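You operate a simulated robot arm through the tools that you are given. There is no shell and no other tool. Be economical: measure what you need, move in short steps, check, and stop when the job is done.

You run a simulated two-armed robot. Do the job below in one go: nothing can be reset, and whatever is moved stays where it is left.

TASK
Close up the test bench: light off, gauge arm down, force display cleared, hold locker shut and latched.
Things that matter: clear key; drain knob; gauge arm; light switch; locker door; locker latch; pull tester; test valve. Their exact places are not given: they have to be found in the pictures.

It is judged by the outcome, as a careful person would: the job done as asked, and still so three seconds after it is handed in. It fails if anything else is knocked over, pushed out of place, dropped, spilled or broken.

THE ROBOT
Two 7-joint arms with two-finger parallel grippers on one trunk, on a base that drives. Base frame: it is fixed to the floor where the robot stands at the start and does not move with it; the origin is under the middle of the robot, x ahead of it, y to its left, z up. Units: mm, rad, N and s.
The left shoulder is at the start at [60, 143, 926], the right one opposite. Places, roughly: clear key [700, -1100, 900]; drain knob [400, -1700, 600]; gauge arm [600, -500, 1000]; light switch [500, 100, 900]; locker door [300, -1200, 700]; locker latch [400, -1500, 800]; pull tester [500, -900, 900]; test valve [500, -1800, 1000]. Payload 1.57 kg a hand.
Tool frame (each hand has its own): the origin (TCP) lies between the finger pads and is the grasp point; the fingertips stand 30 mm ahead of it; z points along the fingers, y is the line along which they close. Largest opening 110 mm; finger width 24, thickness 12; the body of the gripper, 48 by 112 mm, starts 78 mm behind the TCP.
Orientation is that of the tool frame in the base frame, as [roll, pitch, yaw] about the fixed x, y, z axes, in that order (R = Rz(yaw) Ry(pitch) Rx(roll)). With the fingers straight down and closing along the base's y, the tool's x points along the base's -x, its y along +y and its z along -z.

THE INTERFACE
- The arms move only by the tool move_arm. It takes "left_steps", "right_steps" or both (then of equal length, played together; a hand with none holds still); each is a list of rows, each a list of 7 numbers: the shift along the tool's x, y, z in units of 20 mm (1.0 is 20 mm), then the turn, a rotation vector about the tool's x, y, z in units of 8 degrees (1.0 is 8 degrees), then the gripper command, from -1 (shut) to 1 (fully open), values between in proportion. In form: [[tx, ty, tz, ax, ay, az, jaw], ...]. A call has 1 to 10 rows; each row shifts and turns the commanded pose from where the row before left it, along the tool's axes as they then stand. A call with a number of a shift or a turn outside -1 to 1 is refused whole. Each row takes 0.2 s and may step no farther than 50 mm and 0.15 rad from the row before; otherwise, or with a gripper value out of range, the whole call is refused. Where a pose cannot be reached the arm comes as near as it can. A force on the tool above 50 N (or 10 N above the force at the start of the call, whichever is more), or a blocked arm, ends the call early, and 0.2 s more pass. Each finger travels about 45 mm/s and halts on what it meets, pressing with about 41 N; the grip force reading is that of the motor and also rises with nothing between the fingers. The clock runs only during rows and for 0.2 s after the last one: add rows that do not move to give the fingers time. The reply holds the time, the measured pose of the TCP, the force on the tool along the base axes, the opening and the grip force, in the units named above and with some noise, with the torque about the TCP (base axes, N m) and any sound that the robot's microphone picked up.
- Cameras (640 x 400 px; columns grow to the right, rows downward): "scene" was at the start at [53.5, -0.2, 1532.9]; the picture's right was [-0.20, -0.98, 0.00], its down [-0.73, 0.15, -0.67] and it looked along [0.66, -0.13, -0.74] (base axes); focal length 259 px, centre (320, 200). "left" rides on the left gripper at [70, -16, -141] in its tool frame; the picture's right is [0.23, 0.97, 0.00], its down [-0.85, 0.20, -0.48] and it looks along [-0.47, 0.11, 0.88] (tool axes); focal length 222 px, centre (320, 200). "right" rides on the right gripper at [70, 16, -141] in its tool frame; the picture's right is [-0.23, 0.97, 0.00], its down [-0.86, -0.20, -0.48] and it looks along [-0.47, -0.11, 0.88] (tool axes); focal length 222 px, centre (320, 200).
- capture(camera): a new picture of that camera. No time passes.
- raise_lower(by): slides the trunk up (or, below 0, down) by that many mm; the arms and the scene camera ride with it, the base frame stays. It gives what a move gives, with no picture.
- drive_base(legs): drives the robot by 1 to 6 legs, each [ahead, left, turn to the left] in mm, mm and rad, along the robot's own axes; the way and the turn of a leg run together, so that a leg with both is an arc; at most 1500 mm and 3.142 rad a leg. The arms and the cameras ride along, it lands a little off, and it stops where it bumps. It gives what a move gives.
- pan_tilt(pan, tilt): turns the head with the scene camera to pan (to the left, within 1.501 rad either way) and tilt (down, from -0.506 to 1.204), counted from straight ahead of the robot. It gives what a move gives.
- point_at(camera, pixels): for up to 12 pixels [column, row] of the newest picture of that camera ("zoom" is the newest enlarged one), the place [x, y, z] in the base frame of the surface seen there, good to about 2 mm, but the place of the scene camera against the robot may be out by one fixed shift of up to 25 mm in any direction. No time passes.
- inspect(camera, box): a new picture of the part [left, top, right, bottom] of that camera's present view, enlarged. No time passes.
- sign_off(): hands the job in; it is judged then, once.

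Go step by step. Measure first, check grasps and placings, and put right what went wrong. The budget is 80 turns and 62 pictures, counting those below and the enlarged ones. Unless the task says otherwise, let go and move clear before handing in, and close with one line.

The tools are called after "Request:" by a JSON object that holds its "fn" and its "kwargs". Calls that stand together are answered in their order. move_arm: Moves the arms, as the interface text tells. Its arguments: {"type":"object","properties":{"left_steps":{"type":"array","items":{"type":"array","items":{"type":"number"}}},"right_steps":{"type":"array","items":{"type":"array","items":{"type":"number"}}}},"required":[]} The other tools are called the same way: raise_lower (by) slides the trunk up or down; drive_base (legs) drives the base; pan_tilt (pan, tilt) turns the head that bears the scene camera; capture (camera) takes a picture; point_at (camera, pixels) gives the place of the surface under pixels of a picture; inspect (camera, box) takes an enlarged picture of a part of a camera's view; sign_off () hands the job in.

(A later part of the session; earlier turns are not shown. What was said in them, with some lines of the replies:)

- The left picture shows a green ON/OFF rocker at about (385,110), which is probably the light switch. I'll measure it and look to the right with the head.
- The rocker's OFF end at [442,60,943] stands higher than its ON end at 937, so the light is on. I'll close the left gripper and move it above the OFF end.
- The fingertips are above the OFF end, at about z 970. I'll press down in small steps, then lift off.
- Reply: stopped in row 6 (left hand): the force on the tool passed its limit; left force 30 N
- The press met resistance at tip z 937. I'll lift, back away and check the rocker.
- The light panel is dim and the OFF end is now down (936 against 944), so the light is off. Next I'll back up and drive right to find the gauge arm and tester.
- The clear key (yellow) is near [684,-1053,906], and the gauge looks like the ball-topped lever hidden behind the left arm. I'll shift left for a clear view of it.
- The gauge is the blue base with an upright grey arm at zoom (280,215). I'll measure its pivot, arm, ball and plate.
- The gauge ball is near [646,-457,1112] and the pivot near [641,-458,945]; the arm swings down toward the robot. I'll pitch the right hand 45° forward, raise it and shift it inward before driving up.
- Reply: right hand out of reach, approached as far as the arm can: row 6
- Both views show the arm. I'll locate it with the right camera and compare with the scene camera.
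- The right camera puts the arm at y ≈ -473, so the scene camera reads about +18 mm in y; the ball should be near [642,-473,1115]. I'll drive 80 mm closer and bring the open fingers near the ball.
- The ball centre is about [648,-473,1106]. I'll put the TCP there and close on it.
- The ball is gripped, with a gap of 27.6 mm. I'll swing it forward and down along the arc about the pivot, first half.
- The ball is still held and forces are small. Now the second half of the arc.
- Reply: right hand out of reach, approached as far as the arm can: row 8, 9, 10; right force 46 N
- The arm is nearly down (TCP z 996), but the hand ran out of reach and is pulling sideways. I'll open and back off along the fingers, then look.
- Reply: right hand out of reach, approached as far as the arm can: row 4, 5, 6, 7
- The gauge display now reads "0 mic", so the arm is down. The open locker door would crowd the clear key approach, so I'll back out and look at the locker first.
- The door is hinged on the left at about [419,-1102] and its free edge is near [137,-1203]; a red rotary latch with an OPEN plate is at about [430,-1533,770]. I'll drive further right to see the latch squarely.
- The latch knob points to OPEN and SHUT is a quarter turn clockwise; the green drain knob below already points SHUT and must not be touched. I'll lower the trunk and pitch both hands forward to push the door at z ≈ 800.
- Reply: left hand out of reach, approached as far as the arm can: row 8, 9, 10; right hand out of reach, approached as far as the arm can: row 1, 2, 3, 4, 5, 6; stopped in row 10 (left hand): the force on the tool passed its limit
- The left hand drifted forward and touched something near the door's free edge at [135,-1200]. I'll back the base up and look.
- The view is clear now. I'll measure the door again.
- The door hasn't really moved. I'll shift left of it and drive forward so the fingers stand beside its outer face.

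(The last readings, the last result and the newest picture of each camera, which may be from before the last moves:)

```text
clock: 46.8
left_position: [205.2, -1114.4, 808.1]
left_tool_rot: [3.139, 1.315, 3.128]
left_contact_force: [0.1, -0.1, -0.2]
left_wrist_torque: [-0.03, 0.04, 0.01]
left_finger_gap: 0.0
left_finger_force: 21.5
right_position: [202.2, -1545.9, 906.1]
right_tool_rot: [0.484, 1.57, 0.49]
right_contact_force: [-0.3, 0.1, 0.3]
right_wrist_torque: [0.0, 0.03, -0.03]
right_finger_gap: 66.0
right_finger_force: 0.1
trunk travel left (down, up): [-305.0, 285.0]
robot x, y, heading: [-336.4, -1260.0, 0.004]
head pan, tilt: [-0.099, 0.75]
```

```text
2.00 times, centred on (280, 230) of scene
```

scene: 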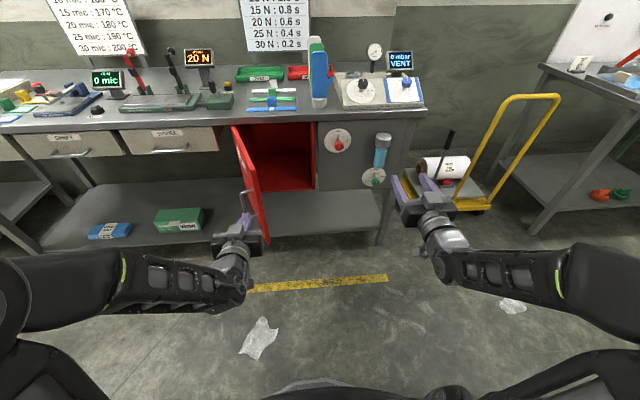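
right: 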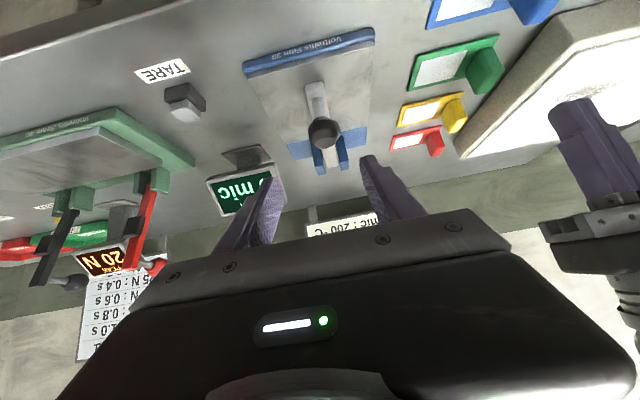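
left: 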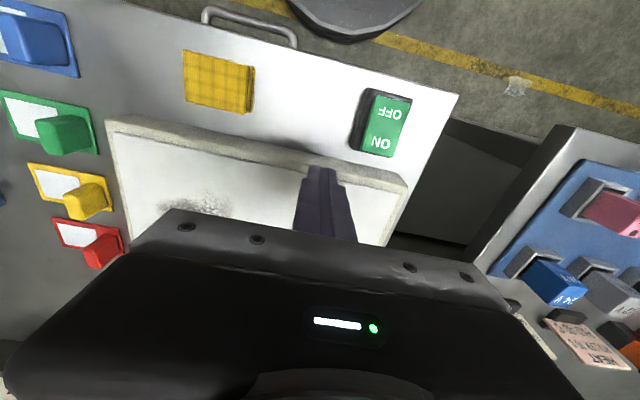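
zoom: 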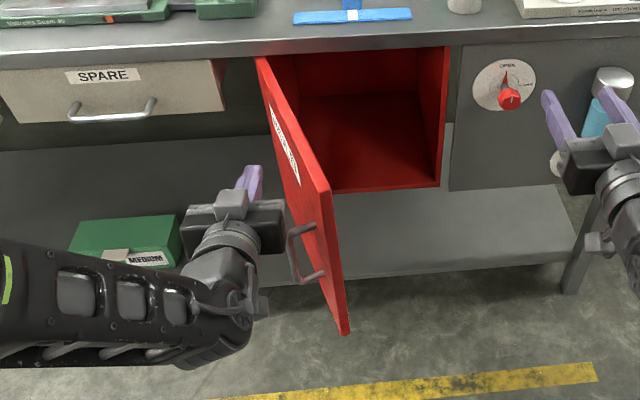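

The fingers are at tip [235,-1114,800], beside the door and above its handle. I'll sweep the left hand right and forward to swing the door.

Request:
{"fn": "move_arm", "kwargs": {"left_steps": [[-0.045, -0.97, 0.174, 0, 0, 0, -1], [-0.045, -0.97, 0.174, 0, 0, 0, -1], [-0.045, -0.97, 0.174, 0, 0, 0, -1], [-0.045, -0.97, 0.174, 0, 0, 0, -1], [-0.045, -0.97, 0.174, 0, 0, 0, -1], [-0.135, -0.685, 0.52, 0, 0, 0, -1], [-0.135, -0.685, 0.52, 0, 0, 0, -1], [-0.135, -0.685, 0.52, 0, 0, 0, -1], [-0.17, -0.53, 0.66, 0, 0, 0, -1], [-0.17, -0.53, 0.66, 0, 0, 0, -1]]}}

Request:
{"fn": "inspect", "kwargs": {"camera": "scene", "box": [160, 130, 400, 330]}}

```text
clock: 49.0
left_position: [282.7, -1274.2, 807.1]
left_tool_rot: [3.137, 1.316, 3.125]
left_contact_force: [0.3, -0.1, -0.6]
left_wrist_torque: [-0.01, -0.02, -0.02]
left_finger_gap: 0.2
left_finger_force: 21.4
right_position: [201.9, -1546.6, 907.3]
right_tool_rot: [0.553, 1.569, 0.555]
right_contact_force: [-0.7, 0.6, 0.6]
right_wrist_torque: [0.0, -0.01, 0.0]
right_finger_gap: 66.0
right_finger_force: 0.1
trunk travel left (down, up): [-305.0, 285.0]
robot x, y, heading: [-333.9, -1259.2, 0.006]
head pan, tilt: [-0.099, 0.75]
```

```text
2.00 times, centred on (280, 230) of scene
```

zoom: 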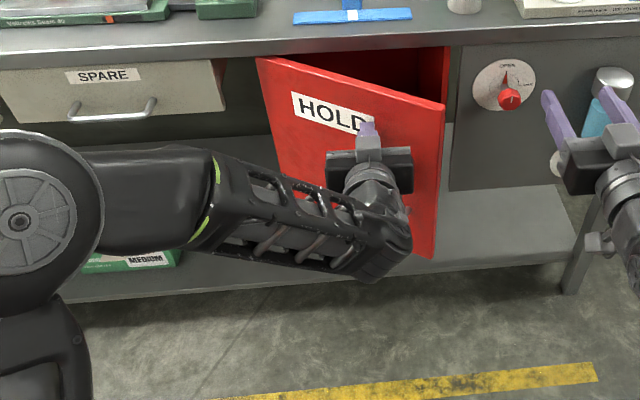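

The door swings freely. I'll drive forward 80 mm to continue closing it.

Request:
{"fn": "drive_base", "kwargs": {"legs": [[80, -25, 0]]}}

Request:
{"fn": "inspect", "kwargs": {"camera": "scene", "box": [160, 130, 400, 330]}}

```text
clock: 50.0
left_position: [362.3, -1297.7, 807.5]
left_tool_rot: [3.138, 1.317, 3.128]
left_contact_force: [-0.2, 1.0, 0.7]
left_wrist_torque: [-0.04, -0.01, -0.02]
left_finger_gap: 0.0
left_finger_force: 21.8
right_position: [281.6, -1571.0, 906.2]
right_tool_rot: [0.79, 1.569, 0.796]
right_contact_force: [-0.4, 0.5, -0.3]
right_wrist_torque: [-0.04, 0.01, -0.04]
right_finger_gap: 66.3
right_finger_force: 0.1
trunk travel left (down, up): [-305.0, 285.0]
robot x, y, heading: [-255.5, -1283.8, 0.003]
head pan, tilt: [-0.099, 0.75]
```

```text
2.00 times, centred on (280, 230) of scene
```

zoom: 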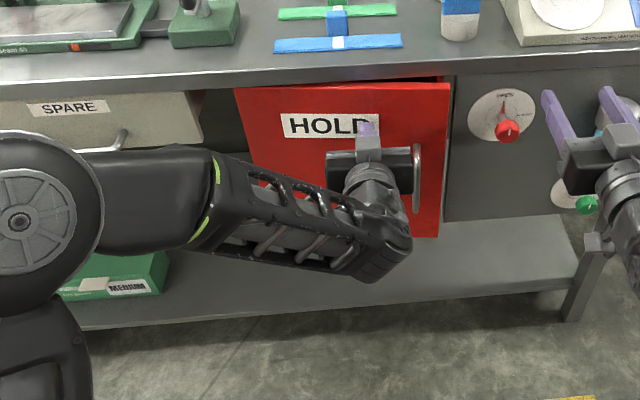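

The door is almost shut. I'll push forward in small steps until the frame stops it.

Request:
{"fn": "move_arm", "kwargs": {"left_steps": [[-0.1, -0.3, 0.39, 0, 0, 0, -1], [-0.1, -0.3, 0.39, 0, 0, 0, -1], [-0.1, -0.3, 0.39, 0, 0, 0, -1], [-0.08, 0, 0.3, 0, 0, 0, -1], [-0.08, 0, 0.3, 0, 0, 0, -1], [-0.05, 0, 0.2, 0, 0, 0, -1], [-0.05, 0, 0.2, 0, 0, 0, -1], [-0.05, 0, 0.2, 0, 0, 0, -1]]}}

Request:
{"fn": "inspect", "kwargs": {"camera": "scene", "box": [160, 130, 400, 330]}}

```text
clock: 51.3
left_position: [391.3, -1317.9, 805.1]
left_tool_rot: [3.139, 1.311, 3.126]
left_contact_force: [-21.8, 4.0, 6.2]
left_wrist_torque: [-0.06, -0.32, 0.17]
left_finger_gap: 0.0
left_finger_force: 21.3
right_position: [278.6, -1569.9, 907.9]
right_tool_rot: [0.302, 1.566, 0.307]
right_contact_force: [0.4, -0.4, -0.6]
right_wrist_torque: [-0.03, -0.01, 0.0]
right_finger_gap: 66.0
right_finger_force: 0.0
trunk travel left (down, up): [-305.0, 285.0]
robot x, y, heading: [-255.0, -1286.2, 0.006]
head pan, tilt: [-0.099, 0.75]
stopped in row 6 (left hand): the force on the tool passed its limit (the readings are from after the stop); the commanded pose is now the measured one
```

```text
2.00 times, centred on (280, 230) of scene
```

zoom: 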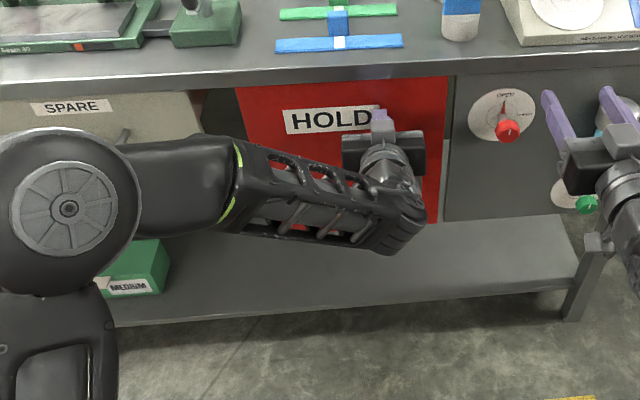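

The door is against its frame (22 N at tip x 420). The left hand will hold it while the right hand lowers to the latch knob for measuring.

Request:
{"fn": "move_arm", "kwargs": {"right_steps": [[1, 0.3, 0, 0, 0, 0, 0.2], [1, 0.3, 0, 0, 0, 0, 0.2], [1, 0.3, 0, 0, 0, 0, 0.2], [1, 0.3, 0, 0, 0, 0, 0.2], [1, 0.3, 0, 0, 0, 0, 0.2], [0.8, 0.3, 0, 0, 0, 0, 0.2]]}}

Request:
{"fn": "capture", "kwargs": {"camera": "right"}}

```text
clock: 52.7
left_position: [392.4, -1317.6, 805.5]
left_tool_rot: [3.141, 1.312, 3.124]
left_contact_force: [-39.7, 3.7, 5.9]
left_wrist_torque: [-0.39, -0.35, 0.15]
left_finger_gap: 0.0
left_finger_force: 20.8
right_position: [285.7, -1536.7, 795.1]
right_tool_rot: [-0.152, 1.566, -0.148]
right_contact_force: [0.7, 0.0, -0.8]
right_wrist_torque: [-0.01, -0.03, -0.01]
right_finger_gap: 65.8
right_finger_force: 0.0
right hand out of reach, approached as far as the arm can: row 1, 2
trunk travel left (down, up): [-305.0, 285.0]
robot x, y, heading: [-254.3, -1284.0, 0.002]
head pan, tilt: [-0.099, 0.75]
```

```text
24 pictures are left
```

right: 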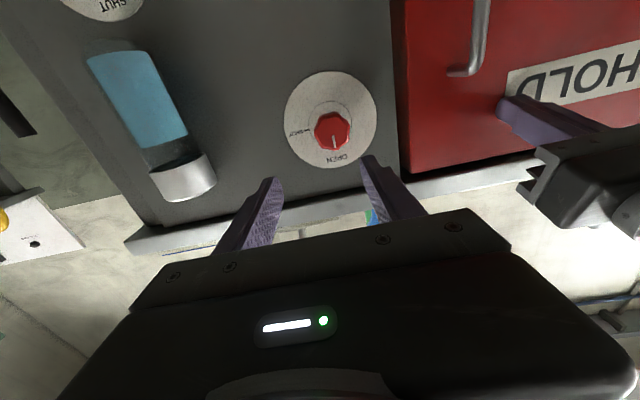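

Request:
{"fn": "point_at", "kwargs": {"camera": "right", "pixels": [[333, 132], [320, 132], [346, 132], [333, 118], [333, 147], [305, 120], [370, 120], [330, 165]]}}

Request:
{"fn": "inspect", "kwargs": {"camera": "right", "box": [270, 60, 400, 180]}}

```text
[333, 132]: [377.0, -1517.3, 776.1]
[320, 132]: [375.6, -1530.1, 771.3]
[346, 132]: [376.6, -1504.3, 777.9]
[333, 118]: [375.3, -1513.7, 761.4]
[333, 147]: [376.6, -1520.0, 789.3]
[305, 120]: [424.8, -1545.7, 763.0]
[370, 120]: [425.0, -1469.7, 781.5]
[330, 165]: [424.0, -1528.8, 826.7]
```

```text
3.33 times, centred on (335, 120) of right
```

zoom: 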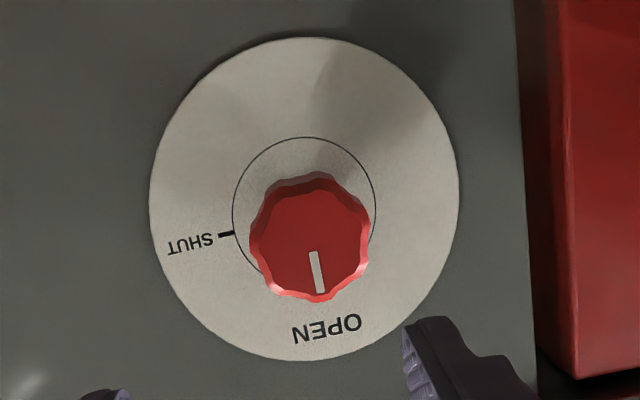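

The knob centre is [376,-1517,775], about 34 mm across. I'll align with it, pre-turn the wrist −40° and advance so the fingers straddle it.

Request:
{"fn": "move_arm", "kwargs": {"right_steps": [[0.5, 0.5, 0, 0, 0, 0, 0.2], [0.5, 0.5, 0, 0, 0, 0, 0.2], [0, 0, 0, 0, 0, -1, 0.2], [0, 0, 0, 0, 0, -1, 0.2], [0, 0, 0, 0, 0, -1, 0.2], [0, 0, 0, 0, 0, -1, 0.2], [0, 0, 0, 0, 0, -1, 0.2], [0, 0, 0.9, 0, 0, 0, 0.2], [0, 0, 0.9, 0, 0, 0, 0.2]]}}

Request:
{"fn": "capture", "kwargs": {"camera": "right"}}

```text
clock: 54.7
left_position: [392.3, -1317.1, 805.4]
left_tool_rot: [3.134, 1.309, 3.12]
left_contact_force: [-40.4, 1.4, 4.1]
left_wrist_torque: [-0.27, -0.27, 0.05]
left_finger_gap: 0.1
left_finger_force: 21.5
right_position: [322.6, -1517.1, 773.9]
right_tool_rot: [-1.563, 0.872, -1.557]
right_contact_force: [-0.4, 0.7, 0.4]
right_wrist_torque: [-0.04, 0.0, 0.0]
right_finger_gap: 66.0
right_finger_force: 0.2
trunk travel left (down, up): [-305.0, 285.0]
robot x, y, heading: [-259.0, -1284.1, 0.006]
head pan, tilt: [-0.099, 0.75]
```

```text
22 pictures are left
```

right: 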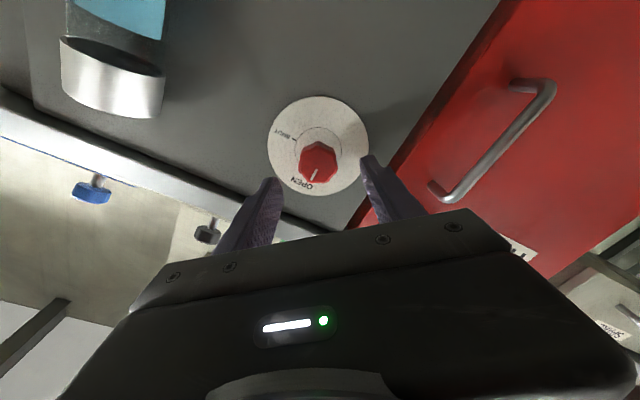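

The fingers are aligned around the knob. I'll advance 58 mm and close.

Request:
{"fn": "move_arm", "kwargs": {"right_steps": [[0, 0, 0.75, 0, 0, 0, 0.2], [0, 0, 0.75, 0, 0, 0, 0.2], [0, 0, 0.75, 0, 0, 0, 0.2], [0, 0, 0.65, 0, 0, 0, 0.2], [0, 0, 0, 0, 0, 0, -1], [0, 0, 0, 0, 0, 0, -1], [0, 0, 0, 0, 0, 0, -1], [0, 0, 0, 0, 0, 0, -1]]}}

```text
clock: 56.5
left_position: [392.6, -1317.4, 805.9]
left_tool_rot: [3.135, 1.311, 3.121]
left_contact_force: [-40.1, -0.3, 3.7]
left_wrist_torque: [-0.23, -0.29, -0.02]
left_finger_gap: 0.0
left_finger_force: 20.8
right_position: [379.7, -1517.9, 775.0]
right_tool_rot: [-1.558, 0.872, -1.557]
right_contact_force: [3.7, -5.1, 7.6]
right_wrist_torque: [0.06, 0.3, -0.09]
right_finger_gap: 37.0
right_finger_force: 34.7
trunk travel left (down, up): [-305.0, 285.0]
robot x, y, heading: [-255.4, -1281.7, 0.004]
head pan, tilt: [-0.099, 0.75]
```

The knob is gripped at 37 mm. I'll turn it clockwise toward SHUT.

Request:
{"fn": "move_arm", "kwargs": {"right_steps": [[0, 0, 0, 0, 0, 0.95, -1], [0, 0, 0, 0, 0, 0.95, -1], [0, 0, 0, 0, 0, 0.95, -1], [0, 0, 0, 0, 0, 0.95, -1], [0, 0, 0, 0, 0, 0.95, -1], [0, 0, 0, 0, 0, 0.95, -1], [0, 0, 0, 0, 0, 0.95, -1], [0, 0, 0, 0, 0, 0.95, -1], [0, 0, 0, 0, 0, 0.95, -1], [0, 0, 0, 0, 0, 0.95, -1]]}}

Request:
{"fn": "capture", "kwargs": {"camera": "right"}}

```text
clock: 58.7
left_position: [392.0, -1318.8, 806.0]
left_tool_rot: [3.132, 1.31, 3.118]
left_contact_force: [-24.2, 2.0, -7.2]
left_wrist_torque: [0.01, 0.15, 0.14]
left_finger_gap: 0.0
left_finger_force: 21.2
right_position: [381.1, -1517.9, 774.2]
right_tool_rot: [1.559, 0.938, 1.565]
right_contact_force: [-22.6, -15.8, 14.4]
right_wrist_torque: [0.01, 0.27, -0.97]
right_finger_gap: 36.8
right_finger_force: 42.7
trunk travel left (down, up): [-305.0, 285.0]
robot x, y, heading: [-260.3, -1282.8, 0.007]
head pan, tilt: [-0.099, 0.75]
```

```text
21 pictures are left
```

right: 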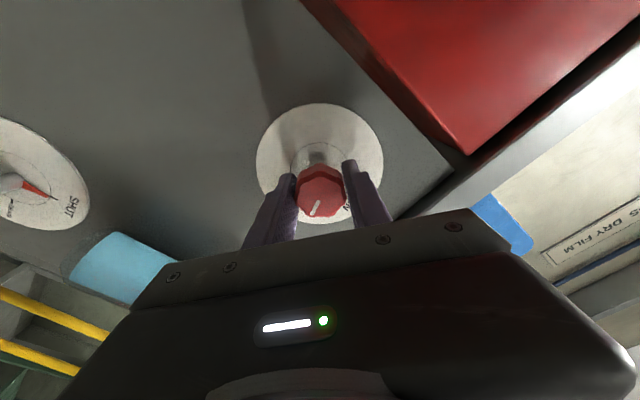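

The wrist turned 76° and the knob followed. I'll turn the last ~15°.

Request:
{"fn": "move_arm", "kwargs": {"right_steps": [[0, 0, 0, 0, 0, 0.6, -1], [0, 0, 0, 0, 0, 0.6, -1], [0, 0, 0, 0, 0, 0.6, -1], [0, 0, 0, 0, 0, 0, -1]]}}

Request:
{"fn": "inspect", "kwargs": {"camera": "right", "box": [240, 80, 400, 230]}}

```text
clock: 59.7
left_position: [390.3, -1317.6, 805.0]
left_tool_rot: [3.133, 1.31, 3.119]
left_contact_force: [-35.8, 5.6, -1.5]
left_wrist_torque: [0.05, -0.09, 0.14]
left_finger_gap: 0.0
left_finger_force: 21.5
right_position: [381.9, -1517.0, 774.8]
right_tool_rot: [1.565, 0.688, 1.571]
right_contact_force: [-2.6, -16.2, 7.4]
right_wrist_torque: [-0.03, -0.23, -1.2]
right_finger_gap: 36.8
right_finger_force: 43.2
trunk travel left (down, up): [-305.0, 285.0]
robot x, y, heading: [-255.2, -1284.9, 0.008]
head pan, tilt: [-0.099, 0.75]
```

```text
2.67 times, centred on (320, 155) of right
```

zoom: 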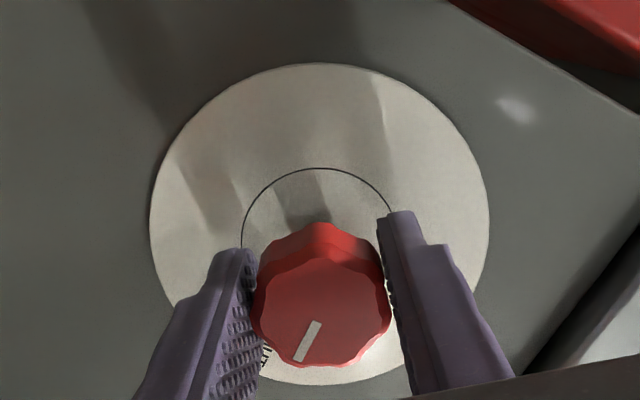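

The total turn is about 90°. I'll release, back off straight and check the pointer.

Request:
{"fn": "move_arm", "kwargs": {"right_steps": [[0, 0, 0, 0, 0, 0, 0.2], [0, 0, 0, 0, 0, 0, 0.2], [0, 0, 0, 0, 0, 0, 0.2], [0, 0, -0.9, 0, 0, 0, 0.2], [0, 0, -0.9, 0, 0, 0, 0.2], [0, 0, -0.9, 0, 0, 0, 0.2], [0, 0, -0.9, 0, 0, 0, 0.2], [0, 0, -0.9, 0, 0, 0, 0.2]]}}

Request:
{"fn": "inspect", "kwargs": {"camera": "right", "box": [240, 30, 460, 200]}}

```text
clock: 61.5
left_position: [391.1, -1318.7, 805.0]
left_tool_rot: [3.135, 1.31, 3.121]
left_contact_force: [-41.2, 1.1, 4.8]
left_wrist_torque: [0.42, -0.29, 0.06]
left_finger_gap: 0.0
left_finger_force: 20.9
right_position: [289.6, -1517.5, 772.2]
right_tool_rot: [1.565, 0.689, 1.572]
right_contact_force: [-0.5, 1.0, -0.1]
right_wrist_torque: [0.0, 0.01, 0.01]
right_finger_gap: 66.0
right_finger_force: 0.1
trunk travel left (down, up): [-305.0, 285.0]
robot x, y, heading: [-255.3, -1283.6, 0.005]
head pan, tilt: [-0.099, 0.75]
```

```text
2.35 times, centred on (350, 115) of right
```

zoom: 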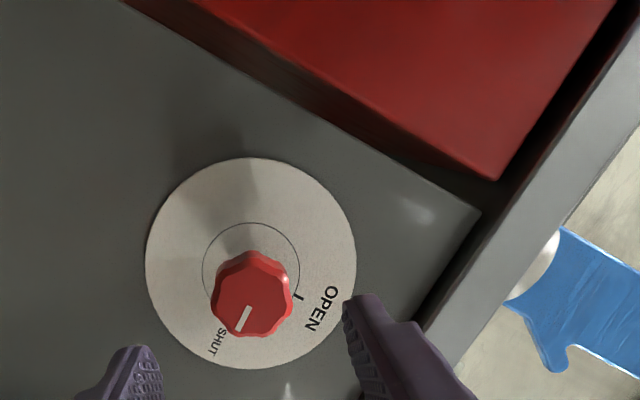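

The knob pointer lines up with SHUT. I'll back the left hand off the door and reverse the base, then check the locker and clear key from the scene camera.

Request:
{"fn": "move_arm", "kwargs": {"left_steps": [[0, 0, -0.5, 0, 0, 0, -1], [0, 0, -0.9, 0, 0, 0, -1], [0, 0, -0.9, 0, 0, 0, -1], [0, 0, -0.5, 0, 0, 0, -1], [0, 0, 0, 0, 0, 0, -1]]}}

Request:
{"fn": "drive_base", "kwargs": {"legs": [[-300, 0, 0]]}}

Request:
{"fn": "capture", "kwargs": {"camera": "scene"}}

Request:
{"fn": "inspect", "kwargs": {"camera": "scene", "box": [190, 90, 400, 230]}}

```text
clock: 62.7
left_position: [340.6, -1315.5, 818.9]
left_tool_rot: [3.137, 1.309, 3.123]
left_contact_force: [-0.7, 0.5, -0.5]
left_wrist_torque: [-0.02, -0.05, -0.01]
left_finger_gap: 0.0
left_finger_force: 20.9
right_position: [292.1, -1517.8, 770.9]
right_tool_rot: [1.57, 0.691, 1.575]
right_contact_force: [0.3, -0.5, -0.3]
right_wrist_torque: [0.01, 0.01, -0.02]
right_finger_gap: 66.1
right_finger_force: 0.1
trunk travel left (down, up): [-305.0, 285.0]
robot x, y, heading: [-256.5, -1282.4, 0.008]
head pan, tilt: [-0.099, 0.75]
```

```text
clock: 64.8
left_position: [35.6, -1311.8, 818.8]
left_tool_rot: [3.137, 1.308, 3.139]
left_contact_force: [-0.1, 0.1, 0.7]
left_wrist_torque: [0.0, 0.03, -0.01]
left_finger_gap: 0.1
left_finger_force: 21.1
right_position: [-8.8, -1513.9, 770.8]
right_tool_rot: [1.569, 0.69, 1.591]
right_contact_force: [-0.5, -0.5, -0.2]
right_wrist_torque: [-0.05, 0.0, 0.0]
right_finger_gap: 66.2
right_finger_force: 0.0
trunk travel left (down, up): [-305.0, 285.0]
robot x, y, heading: [-560.5, -1287.1, 0.019]
head pan, tilt: [-0.099, 0.75]
```

```text
18 pictures are left
```

scene: 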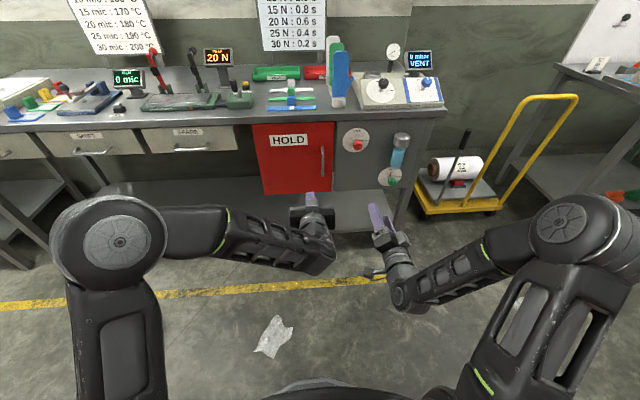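

```text
2.86 times, centred on (295, 160) of scene
```

zoom: 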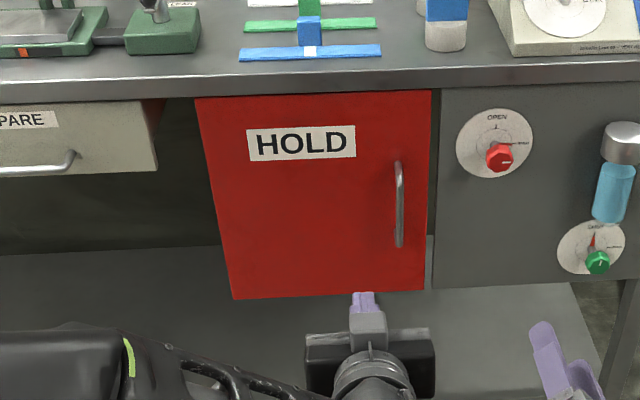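

The locker is shut and its latch reads SHUT. Next is the clear key: I'll raise the trunk, lift and move the left hand aside, and turn the right hand to a closed, forward-down press pose.

Request:
{"fn": "raise_lower", "kwargs": {"by": 285}}

Request:
{"fn": "move_arm", "kwargs": {"left_steps": [[-1, 1, -0.3, 0, 0, 0, -1], [-1, 1, -0.3, 0, 0, 0, -1], [-1, 1, -0.3, 0, 0, 0, -1], [-1, 1, -0.3, 0, 0, 0, -1], [-1, 1, -0.3, 0, 0, 0, -1], [0, 1, -0.5, 0, 0, 0, -1], [0, 1, -0.5, 0, 0, 0, -1], [0, 1, -0.5, 0, 0, 0, -1]], "right_steps": [[0, 0, 0, 0, 0, -0.9, -1], [0, 0, 0, 0, 0, -0.9, -1], [0, 0, 0, 0, 0, -0.9, -1], [0, 0, 0, 0, 0, -0.9, -1], [0, 0, 0, 0, 0, -0.9, -1], [0, 0, 0, 0, 0, -0.9, -1], [0, 0, 0, 0, 0, -0.9, -1], [0, 0, 0, 0, 0.9, 0, -1]]}}

Request:
{"fn": "move_arm", "kwargs": {"right_steps": [[0, 0, 0, 0, 0.9, 0, -1], [0, 0, 0, 0, 0.9, 0, -1], [0, 0, 0, 0, 0.9, 0, -1], [0, 0, 0, 0, 0.9, 0, -1], [0, 0, 0, 0, 0.9, 0, -1], [0, 0, 0, 0, 0.9, 0, -1]]}}

Request:
{"fn": "drive_base", "kwargs": {"legs": [[0, 400, -0.01]]}}

Request:
{"fn": "pan_tilt", "kwargs": {"pan": -0.1, "tilt": 0.6}}

Request:
{"fn": "capture", "kwargs": {"camera": "scene"}}

```text
clock: 67.7
left_position: [36.2, -1311.8, 1103.7]
left_tool_rot: [3.138, 1.308, 3.138]
left_contact_force: [-0.1, -0.2, 0.1]
left_wrist_torque: [0.04, 0.0, 0.03]
left_finger_gap: 0.0
left_finger_force: 21.2
right_position: [-8.8, -1514.5, 1055.2]
right_tool_rot: [1.568, 0.69, 1.59]
right_contact_force: [-0.2, -0.4, -1.0]
right_wrist_torque: [0.01, 0.0, 0.02]
right_finger_gap: 66.2
right_finger_force: 0.1
trunk travel left (down, up): [-590.0, 0.0]
robot x, y, heading: [-563.3, -1290.1, 0.022]
head pan, tilt: [-0.099, 0.75]
```

```text
clock: 69.5
left_position: [1.3, -1150.3, 1215.0]
left_tool_rot: [3.141, 1.309, 3.141]
left_contact_force: [0.0, 0.2, 0.0]
left_wrist_torque: [-0.02, 0.03, -0.01]
left_finger_gap: 0.0
left_finger_force: 21.7
right_position: [-10.2, -1513.0, 1057.0]
right_tool_rot: [-3.129, 1.447, -3.106]
right_contact_force: [-0.6, 0.1, 0.7]
right_wrist_torque: [0.03, 0.01, 0.0]
right_finger_gap: 0.1
right_finger_force: 21.2
trunk travel left (down, up): [-590.0, 0.0]
robot x, y, heading: [-559.9, -1288.7, 0.015]
head pan, tilt: [-0.099, 0.75]
```

```text
clock: 70.8
left_position: [2.3, -1152.7, 1214.4]
left_tool_rot: [3.136, 1.311, 3.138]
left_contact_force: [-0.6, 0.7, 0.1]
left_wrist_torque: [0.0, 0.01, 0.0]
left_finger_gap: 0.0
left_finger_force: 21.7
right_position: [-8.1, -1519.8, 1055.6]
right_tool_rot: [-3.119, 0.767, -3.123]
right_contact_force: [-0.6, 0.0, -0.9]
right_wrist_torque: [0.01, -0.01, 0.0]
right_finger_gap: 0.2
right_finger_force: 21.5
right hand out of reach, approached as far as the arm can: row 6
trunk travel left (down, up): [-590.0, 0.0]
robot x, y, heading: [-560.2, -1286.1, 0.015]
head pan, tilt: [-0.099, 0.75]
```

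```text
clock: 73.4
left_position: [-0.4, -753.3, 1215.4]
left_tool_rot: [3.139, 1.309, 3.125]
left_contact_force: [-0.6, 0.8, 0.5]
left_wrist_torque: [0.02, 0.0, -0.02]
left_finger_gap: 0.0
left_finger_force: 21.5
right_position: [-17.1, -1120.5, 1056.2]
right_tool_rot: [-3.117, 0.764, -3.137]
right_contact_force: [-0.3, -0.4, -0.9]
right_wrist_torque: [-0.05, 0.02, 0.0]
right_finger_gap: 0.1
right_finger_force: 21.4
trunk travel left (down, up): [-590.0, 0.0]
robot x, y, heading: [-572.2, -880.5, 0.003]
head pan, tilt: [-0.099, 0.75]
```

```text
clock: 74.1
left_position: [-0.5, -754.5, 1217.2]
left_tool_rot: [3.136, 1.309, 3.122]
left_contact_force: [1.5, -0.6, -0.1]
left_wrist_torque: [0.02, 0.02, 0.02]
left_finger_gap: 0.2
left_finger_force: 21.4
right_position: [-16.7, -1121.8, 1055.7]
right_tool_rot: [-3.118, 0.766, -3.14]
right_contact_force: [-0.1, -0.2, 0.2]
right_wrist_torque: [-0.04, -0.02, -0.04]
right_finger_gap: 0.2
right_finger_force: 21.4
trunk travel left (down, up): [-590.0, 0.0]
robot x, y, heading: [-566.0, -881.6, 0.006]
head pan, tilt: [-0.099, 0.6]
```

```text
16 pictures are left
```

scene: 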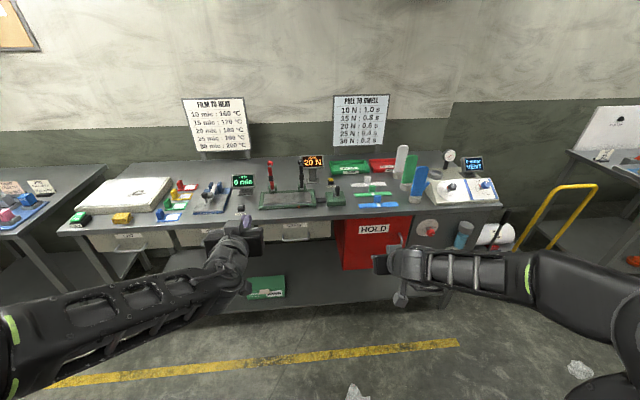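

Both hands are clear of everything and the left is high. I'll drive up to the bench and view the clear key from the right camera.

Request:
{"fn": "drive_base", "kwargs": {"legs": [[540, 0, 0]]}}

Request:
{"fn": "capture", "kwargs": {"camera": "right"}}

```text
clock: 77.2
left_position: [545.3, -755.4, 1216.1]
left_tool_rot: [3.137, 1.308, 3.119]
left_contact_force: [-0.4, -0.7, -0.1]
left_wrist_torque: [0.02, -0.01, 0.02]
left_finger_gap: 0.2
left_finger_force: 21.1
right_position: [527.6, -1123.5, 1056.2]
right_tool_rot: [-3.119, 0.767, -3.142]
right_contact_force: [0.4, 0.3, 0.0]
right_wrist_torque: [0.0, 0.01, 0.01]
right_finger_gap: 0.0
right_finger_force: 21.8
trunk travel left (down, up): [-590.0, 0.0]
robot x, y, heading: [-21.7, -878.8, 0.002]
head pan, tilt: [-0.099, 0.6]
```

```text
15 pictures are left
```

right: 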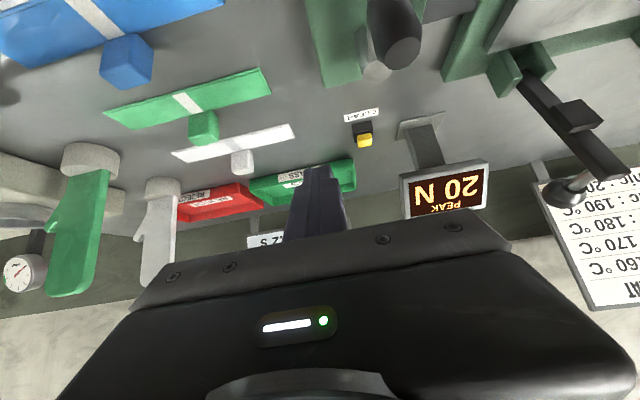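

Request:
{"fn": "inspect", "kwargs": {"camera": "right", "box": [320, 90, 500, 230]}}

Request:
{"fn": "point_at", "kwargs": {"camera": "right", "pixels": [[363, 140], [367, 140], [358, 127], [345, 115], [403, 178], [408, 215], [395, 40], [340, 85]]}}

```text
2.86 times, centred on (410, 160) of right
```

zoom: 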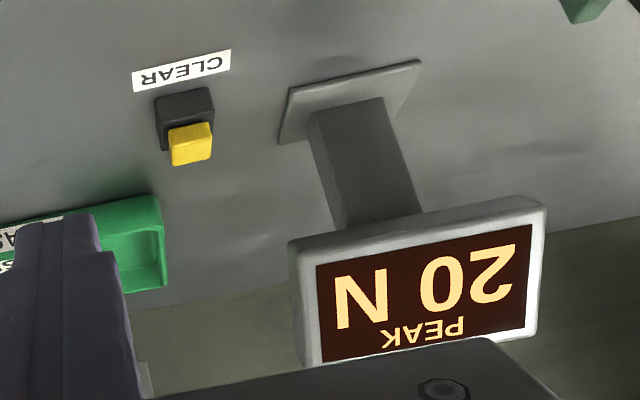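

```text
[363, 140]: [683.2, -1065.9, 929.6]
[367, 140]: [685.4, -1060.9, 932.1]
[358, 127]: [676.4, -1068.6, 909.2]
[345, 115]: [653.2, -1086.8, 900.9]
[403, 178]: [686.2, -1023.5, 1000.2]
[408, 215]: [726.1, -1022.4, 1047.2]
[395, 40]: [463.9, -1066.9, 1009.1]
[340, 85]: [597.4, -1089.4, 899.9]
```

The clear key cap is at about [688,-1066,935]. I'll drive 50 mm closer and hover the closed fingertips above it.

Request:
{"fn": "drive_base", "kwargs": {"legs": [[50, 0, 0]]}}

Request:
{"fn": "move_arm", "kwargs": {"right_steps": [[0, 0.96, 0, 0, 0, 0, -1], [0, 0.96, 0, 0, 0, 0, -1], [0, 0.96, 0, 0, 0, 0, -1], [-0.165, 0, 0.98, 0, 0, 0, -1], [-0.165, 0, 0.98, 0, 0, 0, -1], [-0.165, 0, 0.98, 0, 0, 0, -1], [-0.165, 0, 0.98, 0, 0, 0, -1], [-0.165, 0, 0.98, 0, 0, 0, -1]]}}

Request:
{"fn": "capture", "kwargs": {"camera": "right"}}

Request:
{"fn": "inspect", "kwargs": {"camera": "scene", "box": [260, 150, 460, 290]}}

```text
clock: 78.1
left_position: [596.4, -755.3, 1214.4]
left_tool_rot: [3.139, 1.306, 3.118]
left_contact_force: [0.3, 0.0, -0.1]
left_wrist_torque: [0.04, 0.0, 0.0]
left_finger_gap: 0.0
left_finger_force: 21.2
right_position: [578.1, -1123.7, 1055.4]
right_tool_rot: [-3.118, 0.763, 3.139]
right_contact_force: [0.2, -0.3, -0.3]
right_wrist_torque: [-0.01, 0.04, 0.01]
right_finger_gap: 0.2
right_finger_force: 20.9
trunk travel left (down, up): [-590.0, 0.0]
robot x, y, heading: [28.7, -883.1, -0.006]
head pan, tilt: [-0.099, 0.6]
```

```text
clock: 79.9
left_position: [594.9, -756.1, 1215.0]
left_tool_rot: [3.138, 1.308, 3.119]
left_contact_force: [1.1, 0.3, 0.6]
left_wrist_torque: [0.0, -0.01, 0.02]
left_finger_gap: 0.0
left_finger_force: 21.6
right_position: [656.9, -1068.1, 995.7]
right_tool_rot: [-3.117, 0.767, 3.14]
right_contact_force: [0.6, -0.4, 0.7]
right_wrist_torque: [0.03, -0.01, 0.02]
right_finger_gap: 0.0
right_finger_force: 21.6
trunk travel left (down, up): [-590.0, 0.0]
robot x, y, heading: [27.1, -879.9, -0.007]
head pan, tilt: [-0.099, 0.6]
```

```text
13 pictures are left
```

right: 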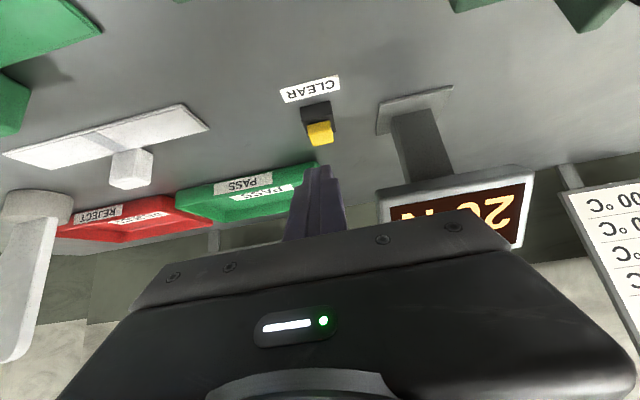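

```text
2.86 times, centred on (360, 220) of scene
```

zoom: 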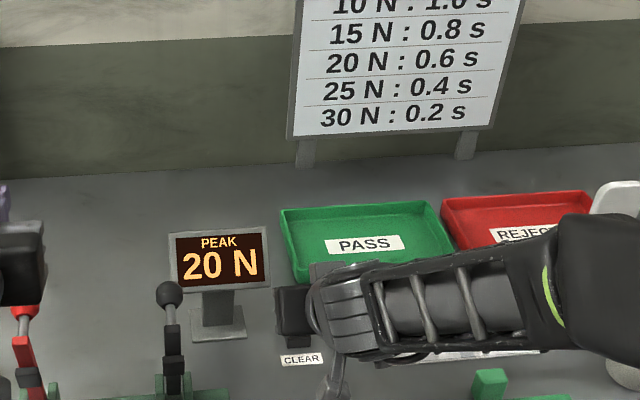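

Request:
{"fn": "point_at", "kwargs": {"camera": "right", "pixels": [[320, 133], [315, 127], [326, 128], [318, 143], [331, 140], [312, 112], [318, 170], [380, 190]]}}

Request:
{"fn": "inspect", "kwargs": {"camera": "right", "box": [280, 90, 380, 190]}}

```text
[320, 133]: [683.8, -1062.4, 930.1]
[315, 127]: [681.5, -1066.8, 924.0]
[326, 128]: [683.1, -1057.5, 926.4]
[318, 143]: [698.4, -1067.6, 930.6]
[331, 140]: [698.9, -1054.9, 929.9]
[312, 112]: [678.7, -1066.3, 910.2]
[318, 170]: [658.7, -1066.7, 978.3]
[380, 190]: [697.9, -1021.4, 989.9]
```

```text
4.00 times, centred on (330, 140) of right
```

zoom: 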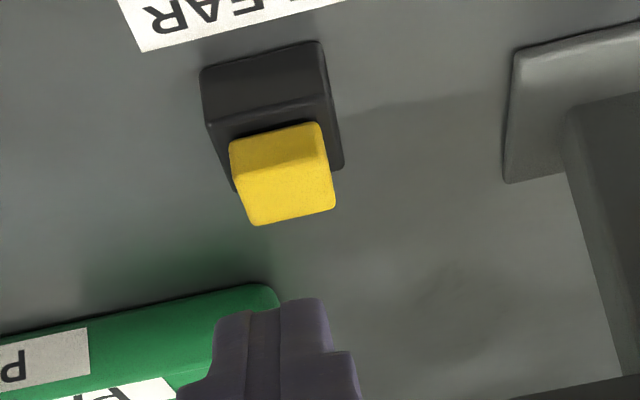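

The cap centre is [691,-1061,930]. I'll line up over it and press straight down in 3 mm steps.

Request:
{"fn": "move_arm", "kwargs": {"right_steps": [[0.09, 0.3, 0.89, 0, 0, 0, -1], [0.09, 0, 0.89, 0, 0, 0, -1], [0, 0, 0, 0, 0, 0, -1], [0.14, 0, 0.144, 0, 0, 0, -1], [0.104, 0, 0.108, 0, 0, 0, -1], [0.104, 0, 0.108, 0, 0, 0, -1], [0.104, 0, 0.108, 0, 0, 0, -1]]}}

Request:
{"fn": "inspect", "kwargs": {"camera": "scene", "box": [260, 150, 460, 290]}}

```text
clock: 81.5
left_position: [593.2, -755.6, 1215.7]
left_tool_rot: [3.138, 1.309, 3.119]
left_contact_force: [1.0, -0.5, 0.9]
left_wrist_torque: [0.01, 0.03, 0.0]
left_finger_gap: 0.0
left_finger_force: 21.4
right_position: [678.5, -1064.2, 955.4]
right_tool_rot: [-3.118, 0.766, 3.139]
right_contact_force: [-0.2, 0.4, 2.5]
right_wrist_torque: [0.01, -0.08, 0.02]
right_finger_gap: 0.0
right_finger_force: 22.0
trunk travel left (down, up): [-590.0, 0.0]
robot x, y, heading: [24.3, -880.8, -0.004]
head pan, tilt: [-0.099, 0.6]
heard: click
```

```text
2.86 times, centred on (360, 220) of scene
```

zoom: 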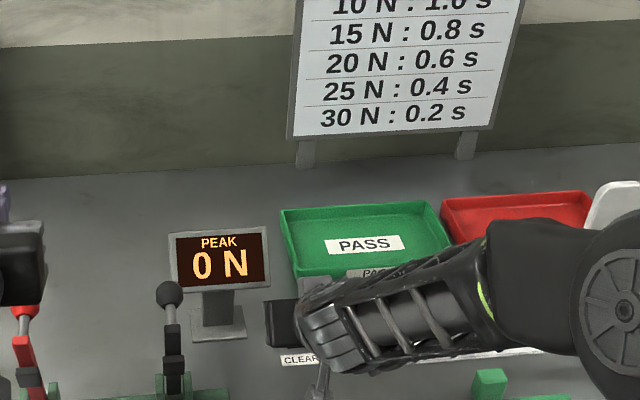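

A click was heard and the display reads 0 N. I'll lift straight up, back off and reverse away, then do a final overview.

Request:
{"fn": "move_arm", "kwargs": {"right_steps": [[-0.69, 0, -0.72, 0, 0, 0, -1], [-0.69, 0, -0.72, 0, 0, 0, -1], [-0.69, 0, -0.72, 0, 0, 0, -1], [0, 0, -0.9, 0, 0, 0, -1], [0, 0, -0.9, 0, 0, 0, -1], [0, 0, -0.9, 0, 0, 0, -1], [0, 0, -0.9, 0, 0, 0, -1]]}}

Request:
{"fn": "drive_base", "kwargs": {"legs": [[-590, 0, 0]]}}

Request:
{"fn": "capture", "kwargs": {"camera": "scene"}}

Request:
{"fn": "inspect", "kwargs": {"camera": "scene", "box": [50, 130, 290, 260]}}

Request:
{"fn": "inspect", "kwargs": {"camera": "scene", "box": [280, 130, 520, 280]}}

```text
clock: 83.1
left_position: [594.4, -755.4, 1215.7]
left_tool_rot: [3.138, 1.31, 3.12]
left_contact_force: [-0.1, 0.3, -0.8]
left_wrist_torque: [0.01, 0.0, -0.03]
left_finger_gap: 0.2
left_finger_force: 21.4
right_position: [628.4, -1061.2, 1064.6]
right_tool_rot: [-3.12, 0.767, 3.139]
right_contact_force: [-0.4, 0.3, 0.0]
right_wrist_torque: [-0.03, 0.02, 0.01]
right_finger_gap: 0.2
right_finger_force: 21.1
trunk travel left (down, up): [-590.0, 0.0]
robot x, y, heading: [27.8, -879.0, -0.006]
head pan, tilt: [-0.099, 0.6]
```

```text
clock: 86.5
left_position: [6.2, -751.3, 1215.6]
left_tool_rot: [3.139, 1.309, 3.131]
left_contact_force: [0.1, 0.2, 0.7]
left_wrist_torque: [-0.03, -0.01, 0.0]
left_finger_gap: 0.1
left_finger_force: 21.2
right_position: [45.3, -1055.3, 1065.7]
right_tool_rot: [-3.118, 0.767, -3.131]
right_contact_force: [0.0, 0.6, -0.1]
right_wrist_torque: [0.0, 0.01, 0.0]
right_finger_gap: 0.0
right_finger_force: 21.3
trunk travel left (down, up): [-590.0, 0.0]
robot x, y, heading: [-559.0, -881.4, 0.012]
head pan, tilt: [-0.099, 0.6]
```

```text
9 pictures are left
```

scene: 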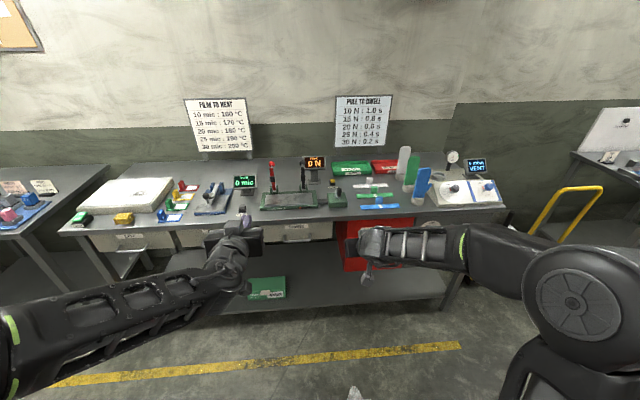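

```text
2.67 times, centred on (170, 195) of scene
```

zoom: 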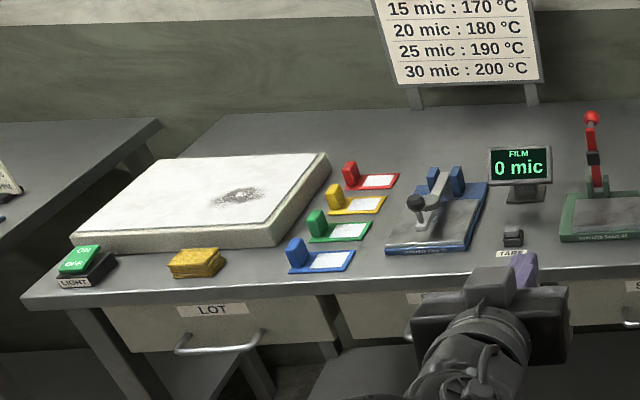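

```text
2.67 times, centred on (400, 205) of scene
```

zoom: 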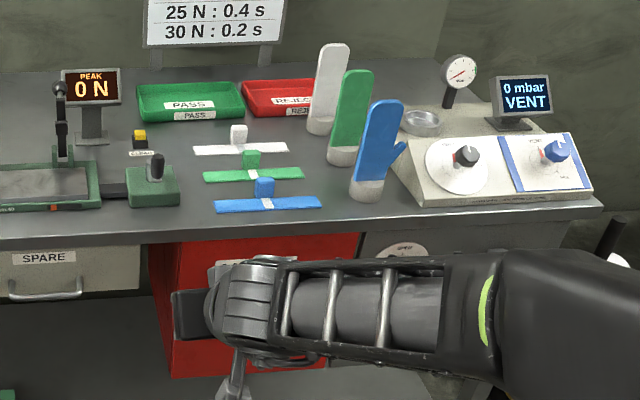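

The overview shows the light off, the gauge arm down at 0 mic, the display at 0 N, the locker still shut, and nothing else disturbed. I'm handing in.

Request:
{"fn": "sign_off", "kwargs": {}}

```text
The job is handed in.
```

The test bench is closed up: light off, gauge arm down, force display cleared to 0 N, and the hold locker shut and latched.
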